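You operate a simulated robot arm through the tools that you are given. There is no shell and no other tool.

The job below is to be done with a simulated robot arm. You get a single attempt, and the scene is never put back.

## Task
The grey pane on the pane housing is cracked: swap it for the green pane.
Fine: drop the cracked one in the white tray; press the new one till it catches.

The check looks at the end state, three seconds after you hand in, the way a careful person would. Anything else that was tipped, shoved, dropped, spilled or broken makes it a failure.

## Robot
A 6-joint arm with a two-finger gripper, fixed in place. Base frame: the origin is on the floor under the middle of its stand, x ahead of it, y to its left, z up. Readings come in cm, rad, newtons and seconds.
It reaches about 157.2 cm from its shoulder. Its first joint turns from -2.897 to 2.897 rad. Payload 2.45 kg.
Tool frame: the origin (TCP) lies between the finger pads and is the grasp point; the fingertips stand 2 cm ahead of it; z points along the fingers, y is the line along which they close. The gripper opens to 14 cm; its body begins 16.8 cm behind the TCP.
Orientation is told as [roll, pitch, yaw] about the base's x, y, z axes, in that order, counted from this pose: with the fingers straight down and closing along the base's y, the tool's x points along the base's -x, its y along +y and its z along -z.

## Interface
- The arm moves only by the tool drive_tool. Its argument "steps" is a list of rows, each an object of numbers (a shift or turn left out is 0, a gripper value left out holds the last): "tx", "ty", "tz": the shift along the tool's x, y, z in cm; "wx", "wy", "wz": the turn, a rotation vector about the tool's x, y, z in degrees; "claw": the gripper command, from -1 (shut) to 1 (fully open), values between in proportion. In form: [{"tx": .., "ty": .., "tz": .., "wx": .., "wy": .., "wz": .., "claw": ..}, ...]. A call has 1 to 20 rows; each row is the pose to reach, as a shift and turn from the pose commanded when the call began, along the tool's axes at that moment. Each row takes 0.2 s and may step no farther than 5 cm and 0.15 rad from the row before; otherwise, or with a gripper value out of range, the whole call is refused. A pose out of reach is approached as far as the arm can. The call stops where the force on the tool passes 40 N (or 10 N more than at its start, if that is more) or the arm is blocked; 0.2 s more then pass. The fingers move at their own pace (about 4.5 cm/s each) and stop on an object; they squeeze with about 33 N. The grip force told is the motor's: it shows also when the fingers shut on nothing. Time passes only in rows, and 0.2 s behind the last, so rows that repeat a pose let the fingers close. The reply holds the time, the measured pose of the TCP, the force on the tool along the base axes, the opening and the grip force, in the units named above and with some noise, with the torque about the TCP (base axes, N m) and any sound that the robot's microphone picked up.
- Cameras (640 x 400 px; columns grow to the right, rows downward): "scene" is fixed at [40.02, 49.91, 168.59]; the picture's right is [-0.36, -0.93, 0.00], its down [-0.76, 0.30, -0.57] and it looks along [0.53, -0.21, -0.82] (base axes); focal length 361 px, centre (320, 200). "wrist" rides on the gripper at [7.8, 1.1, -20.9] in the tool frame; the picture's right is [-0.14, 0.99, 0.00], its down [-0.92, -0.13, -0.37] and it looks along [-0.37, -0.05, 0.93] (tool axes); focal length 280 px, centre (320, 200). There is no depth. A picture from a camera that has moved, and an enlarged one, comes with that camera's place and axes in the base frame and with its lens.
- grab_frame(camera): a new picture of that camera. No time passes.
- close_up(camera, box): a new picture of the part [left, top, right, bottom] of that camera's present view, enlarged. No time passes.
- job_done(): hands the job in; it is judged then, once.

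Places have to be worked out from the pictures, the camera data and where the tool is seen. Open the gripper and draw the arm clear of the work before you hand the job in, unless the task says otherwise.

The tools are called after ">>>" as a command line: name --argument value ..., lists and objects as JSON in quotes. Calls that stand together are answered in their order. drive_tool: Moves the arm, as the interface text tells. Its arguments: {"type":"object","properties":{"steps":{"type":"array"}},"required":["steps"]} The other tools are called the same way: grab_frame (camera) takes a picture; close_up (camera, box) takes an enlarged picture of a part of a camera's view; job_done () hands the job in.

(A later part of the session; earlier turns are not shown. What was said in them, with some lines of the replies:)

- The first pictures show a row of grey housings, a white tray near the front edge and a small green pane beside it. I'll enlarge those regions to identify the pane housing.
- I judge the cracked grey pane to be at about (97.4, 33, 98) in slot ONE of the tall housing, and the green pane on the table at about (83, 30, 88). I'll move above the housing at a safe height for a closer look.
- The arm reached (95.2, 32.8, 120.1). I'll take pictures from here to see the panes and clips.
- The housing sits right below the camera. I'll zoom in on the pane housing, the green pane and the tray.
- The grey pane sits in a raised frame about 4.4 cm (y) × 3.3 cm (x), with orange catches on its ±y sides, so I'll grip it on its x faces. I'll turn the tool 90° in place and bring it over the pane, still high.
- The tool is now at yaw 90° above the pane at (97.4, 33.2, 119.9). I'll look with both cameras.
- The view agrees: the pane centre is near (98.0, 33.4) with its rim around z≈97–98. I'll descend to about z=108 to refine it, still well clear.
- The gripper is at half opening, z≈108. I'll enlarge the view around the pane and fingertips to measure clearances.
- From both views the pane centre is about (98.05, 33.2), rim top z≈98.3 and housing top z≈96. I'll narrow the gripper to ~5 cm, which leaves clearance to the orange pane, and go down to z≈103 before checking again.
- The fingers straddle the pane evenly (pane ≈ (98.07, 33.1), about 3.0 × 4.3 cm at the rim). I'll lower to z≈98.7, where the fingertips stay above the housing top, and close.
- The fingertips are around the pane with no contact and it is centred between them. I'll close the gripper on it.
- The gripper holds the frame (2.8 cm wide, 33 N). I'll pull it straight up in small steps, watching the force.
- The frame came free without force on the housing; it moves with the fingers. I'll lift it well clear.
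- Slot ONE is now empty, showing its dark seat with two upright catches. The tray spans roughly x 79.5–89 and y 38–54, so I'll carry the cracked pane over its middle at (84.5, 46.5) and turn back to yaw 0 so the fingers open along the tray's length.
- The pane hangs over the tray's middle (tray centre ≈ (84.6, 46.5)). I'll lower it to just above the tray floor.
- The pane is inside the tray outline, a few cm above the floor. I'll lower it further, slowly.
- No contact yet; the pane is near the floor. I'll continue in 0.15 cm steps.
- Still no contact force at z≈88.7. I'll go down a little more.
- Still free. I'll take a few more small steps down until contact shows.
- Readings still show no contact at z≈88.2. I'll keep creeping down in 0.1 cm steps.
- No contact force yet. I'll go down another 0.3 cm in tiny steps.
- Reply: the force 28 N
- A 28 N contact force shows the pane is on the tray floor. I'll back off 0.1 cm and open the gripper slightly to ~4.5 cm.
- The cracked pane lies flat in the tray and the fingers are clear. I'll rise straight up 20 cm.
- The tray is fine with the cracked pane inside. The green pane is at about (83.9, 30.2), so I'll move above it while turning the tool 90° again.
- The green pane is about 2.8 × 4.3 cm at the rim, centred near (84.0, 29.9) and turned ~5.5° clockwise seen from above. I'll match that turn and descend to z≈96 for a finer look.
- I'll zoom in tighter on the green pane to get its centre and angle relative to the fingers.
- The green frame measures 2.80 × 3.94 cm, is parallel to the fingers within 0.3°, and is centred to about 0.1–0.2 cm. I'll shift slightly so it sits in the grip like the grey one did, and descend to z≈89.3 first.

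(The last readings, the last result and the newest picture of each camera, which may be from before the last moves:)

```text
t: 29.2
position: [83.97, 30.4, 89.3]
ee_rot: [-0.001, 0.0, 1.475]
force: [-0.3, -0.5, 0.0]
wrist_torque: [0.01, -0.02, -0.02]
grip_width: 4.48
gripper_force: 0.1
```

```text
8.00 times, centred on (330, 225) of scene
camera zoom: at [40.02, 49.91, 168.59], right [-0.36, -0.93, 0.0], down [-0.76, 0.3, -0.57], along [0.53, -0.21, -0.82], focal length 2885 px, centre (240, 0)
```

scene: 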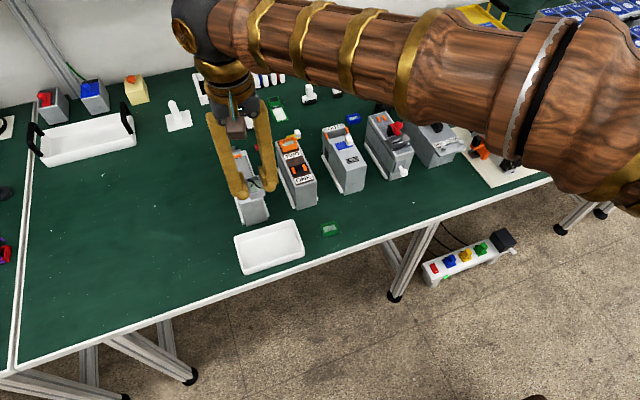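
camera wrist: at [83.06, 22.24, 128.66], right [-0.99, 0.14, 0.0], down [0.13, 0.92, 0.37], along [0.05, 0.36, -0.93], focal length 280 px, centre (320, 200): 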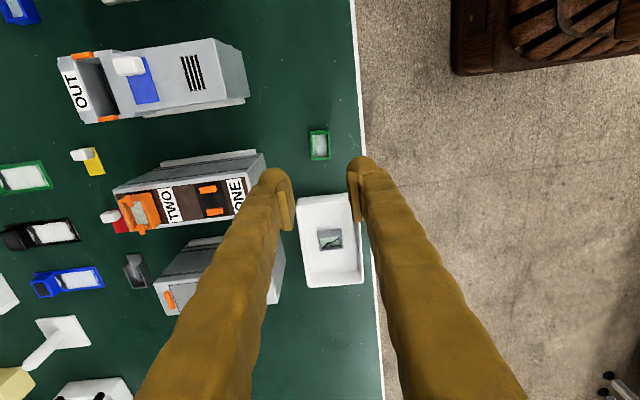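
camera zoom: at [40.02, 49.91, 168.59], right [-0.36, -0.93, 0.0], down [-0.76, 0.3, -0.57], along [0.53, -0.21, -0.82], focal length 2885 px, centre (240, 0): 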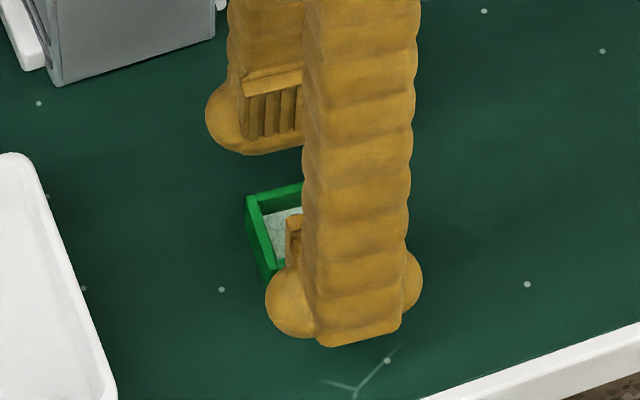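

The pane is squarely between the pads. I'll lower the last 1.45 cm to z≈87.8, keeping the tips just above the table.

>>> drive_tool --steps '[{"tz": 0.6}, {"tz": 1.1}, {"tz": 1.45}, {"tz": 1.45}]'

>>> close_up --camera "wrist" --box '[220, 110, 420, 235]'

>>> close_up --camera "wrist" --box '[290, 150, 350, 220]'

```text
t: 30.2
position: [83.88, 30.27, 87.9]
ee_rot: [-0.001, -0.001, 1.474]
force: [0.1, -0.4, -1.1]
wrist_torque: [0.01, 0.01, 0.02]
grip_width: 4.48
gripper_force: 0.0
```

```text
3.20 times, centred on (320, 172) of wrist
camera zoom: at [82.23, 22.59, 108.81], right [-0.97, 0.23, 0.0], down [0.22, 0.9, 0.37], along [0.09, 0.36, -0.93], focal length 897 px, centre (320, 288)
```

zoom: 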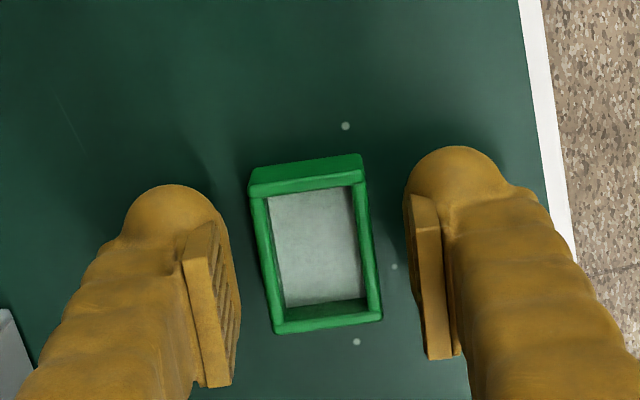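

```text
5.71 times, centred on (320, 185) of wrist
camera zoom: at [82.23, 22.59, 108.81], right [-0.97, 0.23, 0.0], down [0.22, 0.9, 0.37], along [0.09, 0.36, -0.93], focal length 1602 px, centre (320, 286)
```

zoom: 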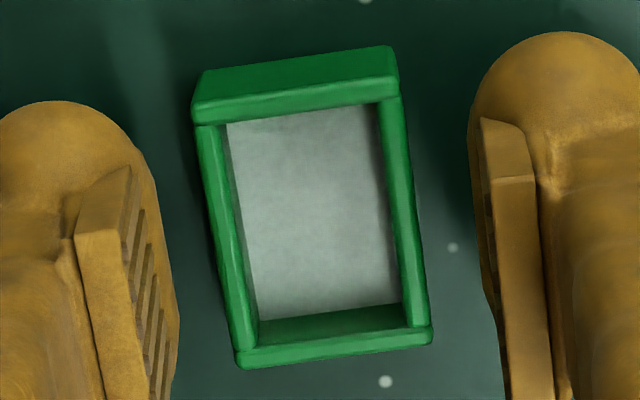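

The pane is framed by the pads with no contact force. I'll close the gripper on it.

>>> drive_tool --steps '[{"claw": -0.6}, {"claw": -1}, {"claw": -1}, {"claw": -1}]'

>>> close_up --camera "wrist" --box '[290, 150, 350, 220]'

```text
t: 31.2
position: [83.95, 30.25, 87.9]
ee_rot: [0.0, 0.0, 1.476]
force: [0.5, -0.5, -0.7]
wrist_torque: [-0.01, 0.02, -0.01]
grip_width: 2.77
gripper_force: 32.9
```

```text
5.71 times, centred on (320, 185) of wrist
camera zoom: at [82.23, 22.6, 108.83], right [-0.97, 0.23, 0.0], down [0.22, 0.9, 0.37], along [0.09, 0.36, -0.93], focal length 1602 px, centre (320, 286)
```

zoom: 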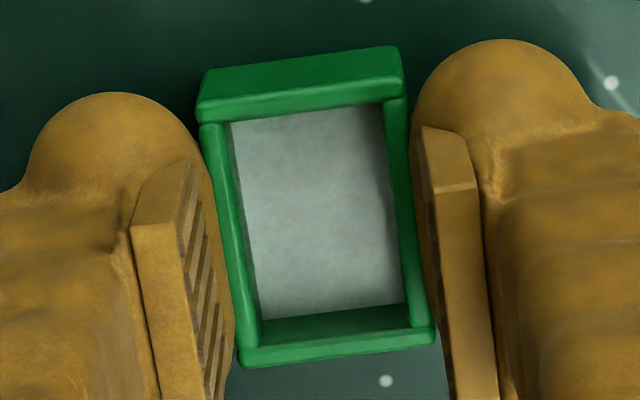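

The green frame is gripped (2.77 cm, 33 N). I'll lift it straight up 20 cm and check the table and grip.

>>> drive_tool --steps '[{"tz": -0.5, "claw": -1}, {"tz": -2.5}, {"tz": -6.5}, {"tz": -11.0}, {"tz": -15.5}, {"tz": -20.0}, {"tz": -22.0}, {"tz": -22.0}]'

>>> grab_frame --camera "wrist"

>>> grab_frame --camera "scene"

```text
t: 33.0
position: [84.1, 30.42, 110.03]
ee_rot: [0.001, 0.001, 1.474]
force: [-0.5, 0.1, -0.8]
wrist_torque: [0.01, -0.02, 0.02]
grip_width: 2.75
gripper_force: 32.9
```

```text
taken
camera wrist: at [82.36, 22.69, 130.96], right [-0.97, 0.23, 0.0], down [0.22, 0.9, 0.37], along [0.09, 0.36, -0.93], focal length 280 px, centre (320, 200)
```

wrist: 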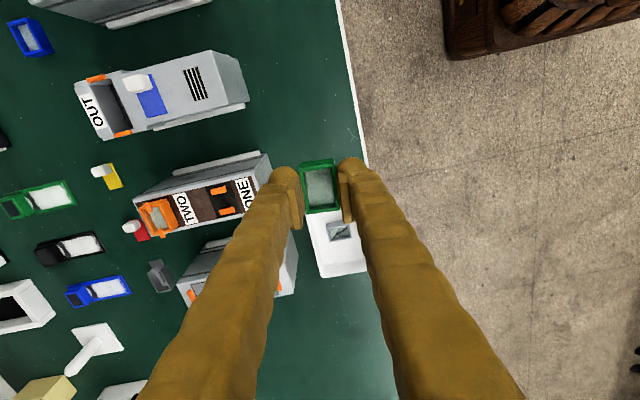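

```text
taken
```

scene: 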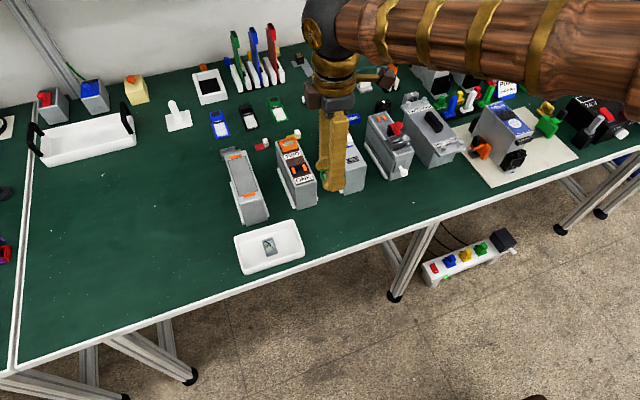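

Green pane is securely held; tray and surroundings are unchanged. I'll carry it over slot ONE with the tool turned back to yaw 90°, staying high (z≈120) so the empty seat stays visible past the pane.

>>> drive_tool --steps '[{"tz": -4.0, "wz": -1.0}, {"tz": -8.0, "tx": -0.5, "ty": -1.0, "wz": -2.0}, {"tz": -10.2, "tx": -1.5, "ty": -4.5, "wz": -3.5}, {"tz": -10.2, "tx": -2.8, "ty": -9.0, "wz": -5.5}, {"tz": -10.2, "tx": -4.0, "ty": -12.5, "wz": -5.5}, {"tz": -10.2, "tx": -4.3, "ty": -13.73, "wz": -5.5}, {"tz": -10.2, "tx": -4.3, "ty": -13.73, "wz": -5.5}, {"tz": -10.2, "tx": -4.3, "ty": -13.73, "wz": -5.5}]'

>>> grab_frame --camera "wrist"

>>> close_up --camera "wrist" --box '[290, 120, 350, 180]'

>>> close_up --camera "scene" --box '[268, 110, 348, 210]'

```text
t: 34.8
position: [97.88, 33.66, 119.91]
ee_rot: [-0.001, -0.001, 1.57]
force: [0.0, 0.3, -0.5]
wrist_torque: [-0.01, 0.03, 0.02]
grip_width: 2.77
gripper_force: 32.7
```

```text
taken
camera wrist: at [97.02, 25.7, 140.98], right [-0.99, 0.14, 0.0], down [0.13, 0.92, 0.37], along [0.05, 0.36, -0.93], focal length 280 px, centre (320, 200)
```

wrist: 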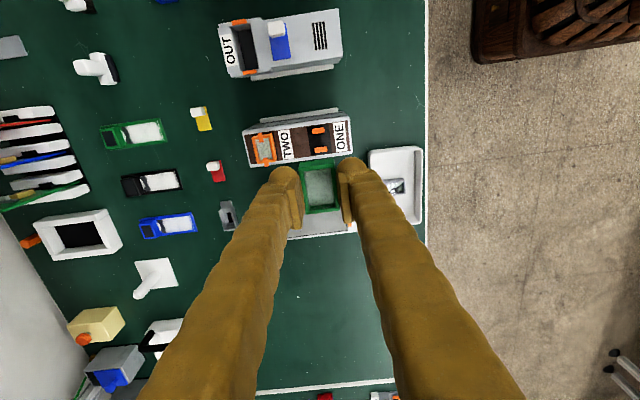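

```text
6.67 times, centred on (320, 150) of wrist
camera zoom: at [97.02, 25.7, 140.98], right [-0.99, 0.14, 0.0], down [0.13, 0.92, 0.37], along [0.05, 0.36, -0.93], focal length 1869 px, centre (320, 533)
```

zoom: 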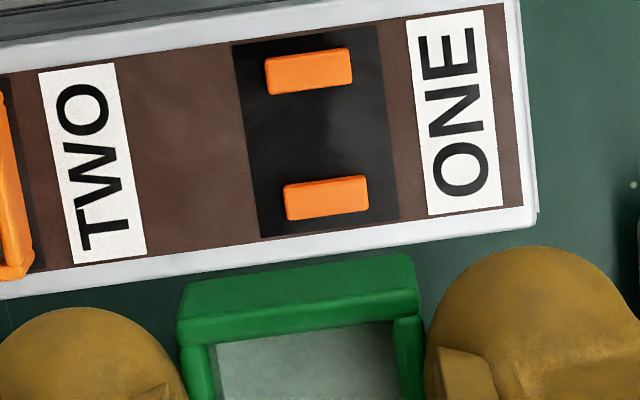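

```text
4.00 times, centred on (308, 160) of scene
camera zoom: at [40.02, 49.91, 168.59], right [-0.36, -0.93, 0.0], down [-0.76, 0.3, -0.57], along [0.53, -0.21, -0.82], focal length 1442 px, centre (368, 360)
```

zoom: 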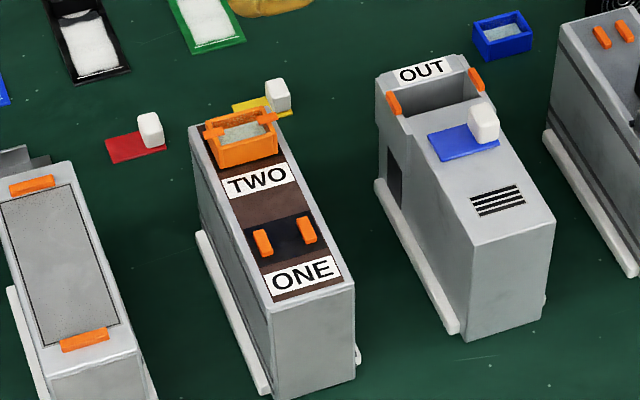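

The empty seat (3.3 × 4.5 cm dark pad) lines up with the held pane to about 0.1 cm in both directions, with the housing turned ~0.8° clockwise. I'll match that and lower to z≈101.5, still above the seat.

>>> drive_tool --steps '[{"tz": 4.5, "wz": 0.8}, {"tz": 9.0, "wz": 0.8}, {"tz": 13.0, "wz": 0.8}, {"tz": 16.5, "wz": 0.8}, {"tz": 18.0, "wz": 0.8}, {"tz": 18.5, "wz": 0.8}, {"tz": 18.5, "wz": 0.8}]'

>>> close_up --camera "wrist" --box '[260, 120, 380, 220]'

>>> close_up --camera "scene" --box '[276, 136, 336, 186]'

```text
t: 36.4
position: [97.92, 33.48, 101.46]
ee_rot: [0.0, 0.0, 1.557]
force: [-0.1, -0.1, -0.8]
wrist_torque: [0.01, -0.03, 0.02]
grip_width: 2.78
gripper_force: 32.9
```

```text
4.00 times, centred on (320, 170) of wrist
camera zoom: at [96.95, 25.6, 122.51], right [-0.99, 0.15, 0.0], down [0.14, 0.92, 0.37], along [0.06, 0.36, -0.93], focal length 1122 px, centre (320, 320)
```

zoom: 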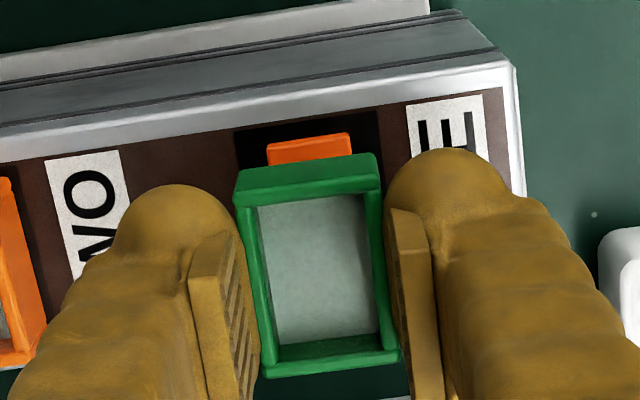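

```text
8.00 times, centred on (306, 161) of scene
camera zoom: at [40.02, 49.91, 168.59], right [-0.36, -0.93, 0.0], down [-0.76, 0.3, -0.57], along [0.53, -0.21, -0.82], focal length 2885 px, centre (432, 512)
```

zoom: 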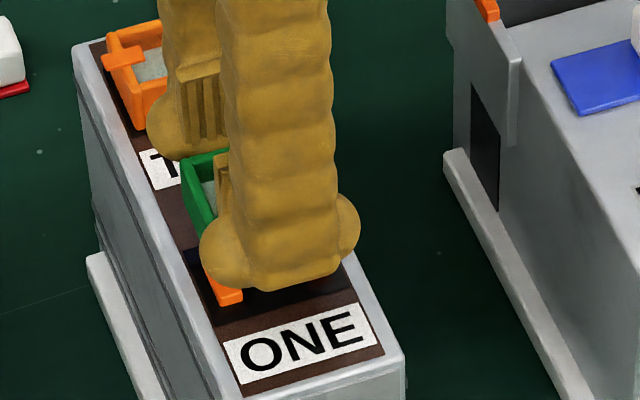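

The pane hovers just above the seat and the catches line up with its centre. I'll lower gently toward contact.

>>> drive_tool --steps '[{"tz": 0.5}, {"tz": 1.0}, {"tz": 1.3}, {"tz": 1.5}, {"tz": 1.5}]'

>>> close_up --camera "wrist" --box '[260, 120, 380, 220]'

>>> close_up --camera "scene" --box '[276, 136, 336, 186]'

```text
t: 37.6
position: [98.01, 33.27, 99.92]
ee_rot: [0.002, 0.001, 1.557]
force: [-0.2, 0.1, 0.2]
wrist_torque: [-0.03, 0.01, -0.02]
grip_width: 2.79
gripper_force: 33.2
```

```text
4.00 times, centred on (320, 170) of wrist
camera zoom: at [96.84, 25.44, 120.93], right [-0.99, 0.15, 0.0], down [0.14, 0.92, 0.37], along [0.06, 0.36, -0.93], focal length 1122 px, centre (320, 320)
```

zoom: 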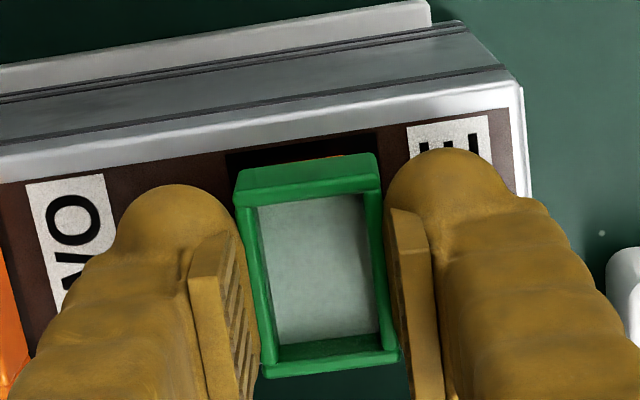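

```text
8.00 times, centred on (306, 161) of scene
camera zoom: at [40.02, 49.91, 168.59], right [-0.36, -0.93, 0.0], down [-0.76, 0.3, -0.57], along [0.53, -0.21, -0.82], focal length 2885 px, centre (432, 512)
```

zoom: 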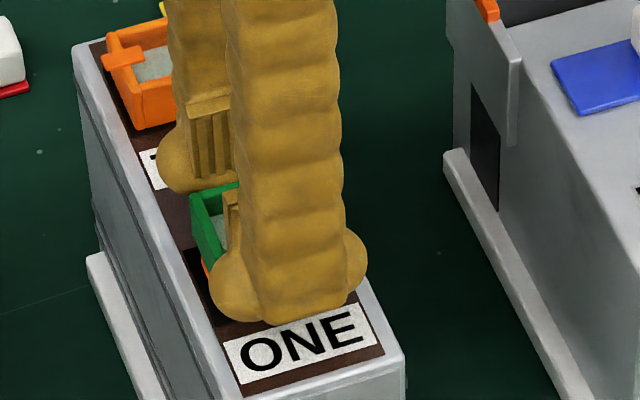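

Still no contact at z≈100.0. I'll press down in 0.2 cm steps and listen for the catch.

>>> drive_tool --steps '[{"tz": 0.2}, {"tz": 0.4}, {"tz": 0.6}, {"tz": 0.6}]'

```text
t: 38.6
position: [97.94, 33.35, 99.31]
ee_rot: [0.0, 0.002, 1.557]
force: [-0.1, 0.0, 2.2]
wrist_torque: [0.01, 0.0, 0.0]
grip_width: 2.77
gripper_force: 33.0
```

A light 2 N push has begun, so the pane is touching. I'll continue pressing in small steps.

>>> drive_tool --steps '[{"tz": 0.1}, {"tz": 0.2}, {"tz": 0.3}, {"tz": 0.3}]'

>>> close_up --camera "wrist" --box '[260, 120, 380, 220]'

>>> close_up --camera "scene" --box '[276, 136, 336, 186]'

```text
t: 39.6
position: [97.98, 33.4, 99.17]
ee_rot: [0.001, 0.0, 1.555]
force: [-0.5, -1.3, 4.2]
wrist_torque: [-0.04, -0.02, 0.02]
grip_width: 2.79
gripper_force: 32.8
```

```text
4.00 times, centred on (320, 170) of wrist
camera zoom: at [96.86, 25.47, 120.12], right [-0.99, 0.15, 0.0], down [0.14, 0.92, 0.37], along [0.06, 0.36, -0.93], focal length 1122 px, centre (320, 320)
```

zoom: 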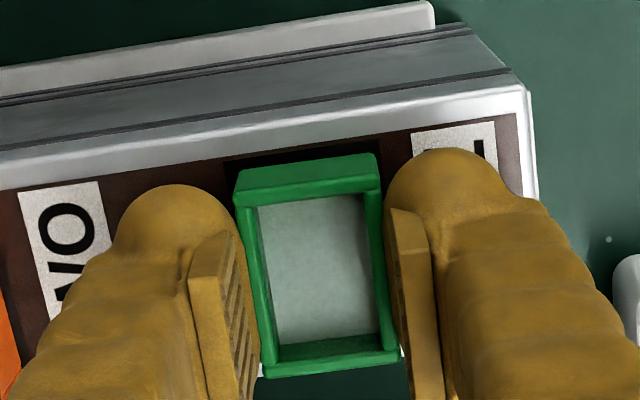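

```text
8.00 times, centred on (306, 161) of scene
camera zoom: at [40.02, 49.91, 168.59], right [-0.36, -0.93, 0.0], down [-0.76, 0.3, -0.57], along [0.53, -0.21, -0.82], focal length 2885 px, centre (432, 512)
```

zoom: 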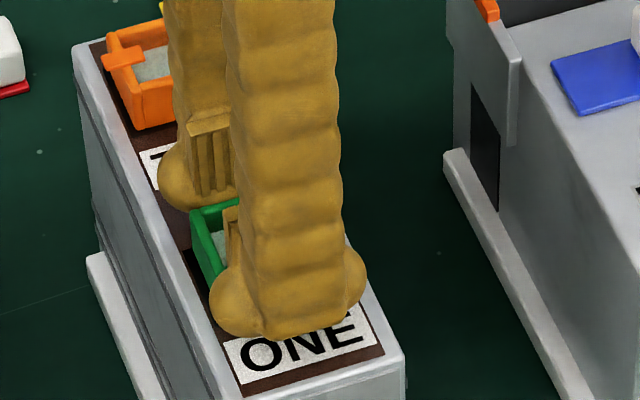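

The spring force is rising gently (4 N) and the pane hasn't slipped in the grip. I'll keep pressing.

>>> drive_tool --steps '[{"tz": 0.1}, {"tz": 0.2}, {"tz": 0.3}, {"tz": 0.3}]'

```text
t: 40.6
position: [97.97, 33.33, 98.81]
ee_rot: [-0.002, 0.001, 1.558]
force: [11.7, 9.0, 10.2]
wrist_torque: [0.13, -0.17, 0.19]
grip_width: 2.78
gripper_force: 33.9
```

The force jumped with sideways components (+12 N x, +9 N y), which may be the catch pulling the pane to centre. I'll look before doing anything else.

>>> close_up --camera "wrist" --box '[260, 120, 380, 220]'

>>> close_up --camera "scene" --box '[276, 136, 336, 186]'

```text
4.00 times, centred on (320, 170) of wrist
camera zoom: at [96.87, 25.47, 119.85], right [-0.99, 0.15, 0.0], down [0.14, 0.92, 0.37], along [0.06, 0.36, -0.93], focal length 1122 px, centre (320, 320)
```

zoom: 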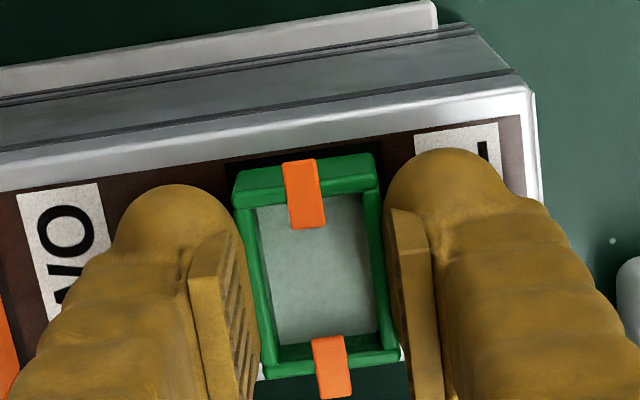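

```text
8.00 times, centred on (306, 161) of scene
camera zoom: at [40.02, 49.91, 168.59], right [-0.36, -0.93, 0.0], down [-0.76, 0.3, -0.57], along [0.53, -0.21, -0.82], focal length 2885 px, centre (432, 512)
```

zoom: 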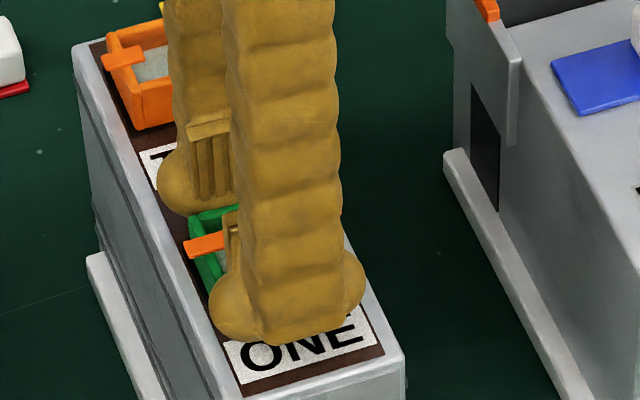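

Both orange catches have swung over the green rim, just as they sat on the grey pane. I'll open the gripper to release the side load, without moving.

>>> drive_tool --steps '[{"claw": -0.5}, {"claw": -0.33}, {"claw": -0.33}, {"claw": -0.33}]'

>>> close_up --camera "wrist" --box '[260, 120, 380, 220]'

>>> close_up --camera "scene" --box '[276, 136, 336, 186]'

```text
t: 41.6
position: [97.97, 33.29, 98.71]
ee_rot: [0.0, -0.001, 1.557]
force: [0.2, -1.1, 0.6]
wrist_torque: [0.03, 0.01, 0.02]
grip_width: 4.72
gripper_force: 0.0
```

```text
4.00 times, centred on (320, 170) of wrist
camera zoom: at [96.86, 25.43, 119.79], right [-0.99, 0.15, 0.0], down [0.14, 0.92, 0.37], along [0.06, 0.36, -0.93], focal length 1122 px, centre (320, 320)
```

zoom: 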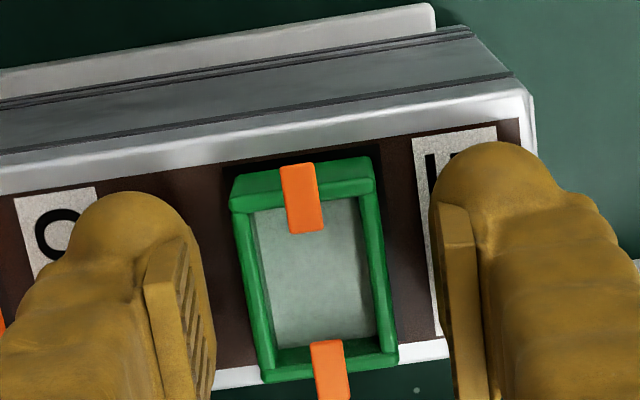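

```text
8.00 times, centred on (306, 161) of scene
camera zoom: at [40.02, 49.91, 168.59], right [-0.36, -0.93, 0.0], down [-0.76, 0.3, -0.57], along [0.53, -0.21, -0.82], focal length 2885 px, centre (432, 512)
```

zoom: 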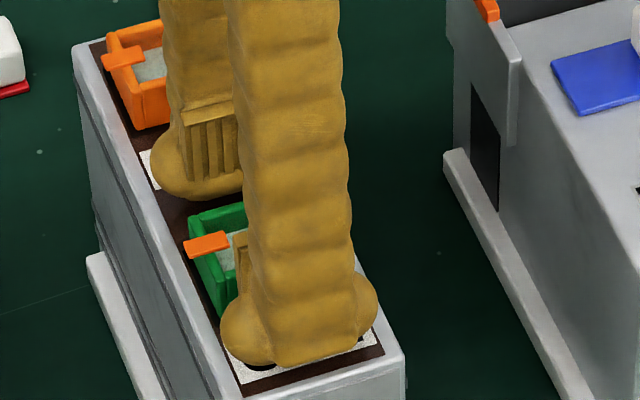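

The pane stays seated under both catches with the fingers open and no load. I'll rise straight up slowly, then look at the seat.

>>> drive_tool --steps '[{"tz": -0.5}, {"tz": -1.5}, {"tz": -3.0}, {"tz": -6.0}, {"tz": -10.0}, {"tz": -14.0}, {"tz": -18.0}, {"tz": -18.0}]'

>>> close_up --camera "wrist" --box '[260, 110, 380, 190]'

>>> close_up --camera "scene" --box '[276, 136, 336, 186]'

>>> grab_frame --camera "scene"

```text
t: 43.4
position: [97.85, 33.1, 117.19]
ee_rot: [0.0, -0.002, 1.558]
force: [-0.7, -0.1, -0.4]
wrist_torque: [-0.02, 0.0, 0.0]
grip_width: 4.67
gripper_force: 0.1
```

```text
5.00 times, centred on (320, 150) of wrist
camera zoom: at [96.73, 25.4, 138.17], right [-0.99, 0.15, 0.0], down [0.14, 0.92, 0.37], along [0.06, 0.36, -0.93], focal length 1402 px, centre (320, 450)
```

zoom: 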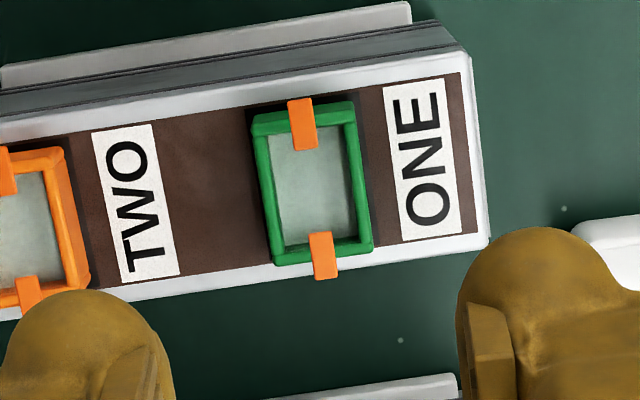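

```text
8.00 times, centred on (306, 161) of scene
camera zoom: at [40.02, 49.91, 168.59], right [-0.36, -0.93, 0.0], down [-0.76, 0.3, -0.57], along [0.53, -0.21, -0.82], focal length 2885 px, centre (432, 512)
```

zoom: 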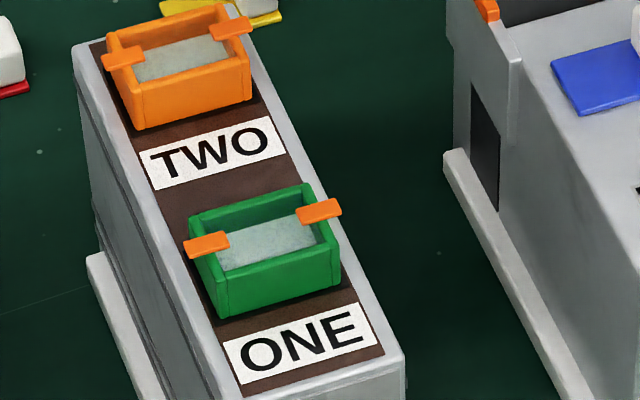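

```text
taken
```

scene: 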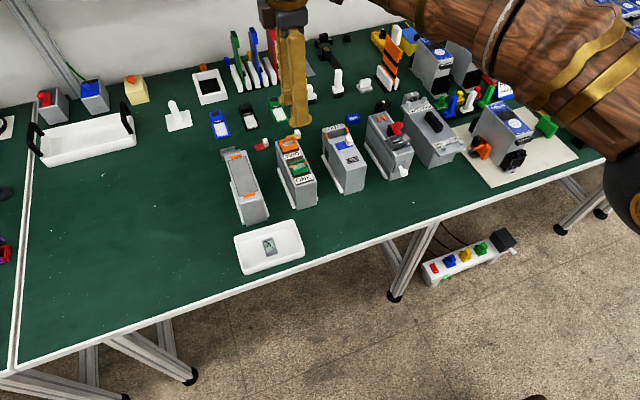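

The green pane sits at the same place and height as the grey one did, under both catches, and the cracked pane is in the tray with nothing else disturbed. I'll open the gripper fully and draw the arm up and back.

>>> drive_tool --steps '[{"tz": -4.0}, {"tz": -8.0, "claw": 0.0}, {"tz": -11.0, "ty": 3.0, "claw": 1}, {"tz": -11.0, "ty": 7.5}, {"tz": -11.0, "ty": 12.0}, {"tz": -11.0, "ty": 16.5}, {"tz": -11.0, "ty": 21.0}, {"tz": -11.0, "ty": 25.5}, {"tz": -11.0, "ty": 30.0}, {"tz": -11.0, "ty": 32.0}, {"tz": -11.0, "ty": 32.0}]'

>>> grab_frame --camera "scene"

>>> close_up --camera "scene" --box '[220, 130, 360, 280]'

```text
t: 45.8
position: [66.25, 34.18, 127.74]
ee_rot: [0.0, -0.001, 1.557]
force: [-0.8, 0.2, 1.2]
wrist_torque: [-0.02, -0.02, -0.03]
grip_width: 13.97
gripper_force: 0.2
```

```text
taken
```

scene: 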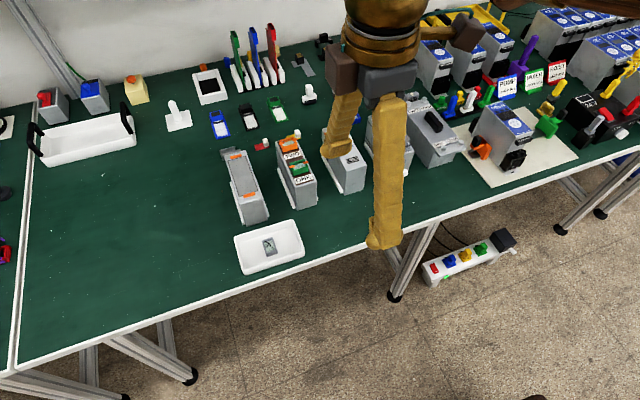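

```text
2.67 times, centred on (290, 205) of scene
camera zoom: at [40.02, 49.91, 168.59], right [-0.36, -0.93, 0.0], down [-0.76, 0.3, -0.57], along [0.53, -0.21, -0.82], focal length 962 px, centre (400, 187)
```

zoom: 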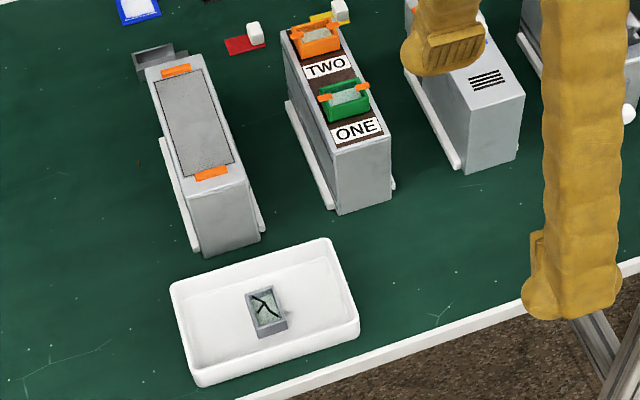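

The green pane is caught in slot ONE, the cracked pane is in the white tray, the gripper is open and the arm is clear. I'm handing in the job.

>>> job_done

```text
The job is handed in.
```

I swapped the panes: the green one is now in slot ONE of the pane housing, and the cracked grey one is lying flat in the white tray.

- **New pane:** I pressed it down until both orange catches swung over its rim. It stayed put when I opened the fingers, and it sits where the grey one sat. The microphone reported no click, so I'm going by the pictures that it caught.
- **Surroundings:** Nothing else looks moved, tipped or dropped in the final pictures.
- **Arm:** The gripper is fully open and the arm is drawn back clear of the housing and tray.
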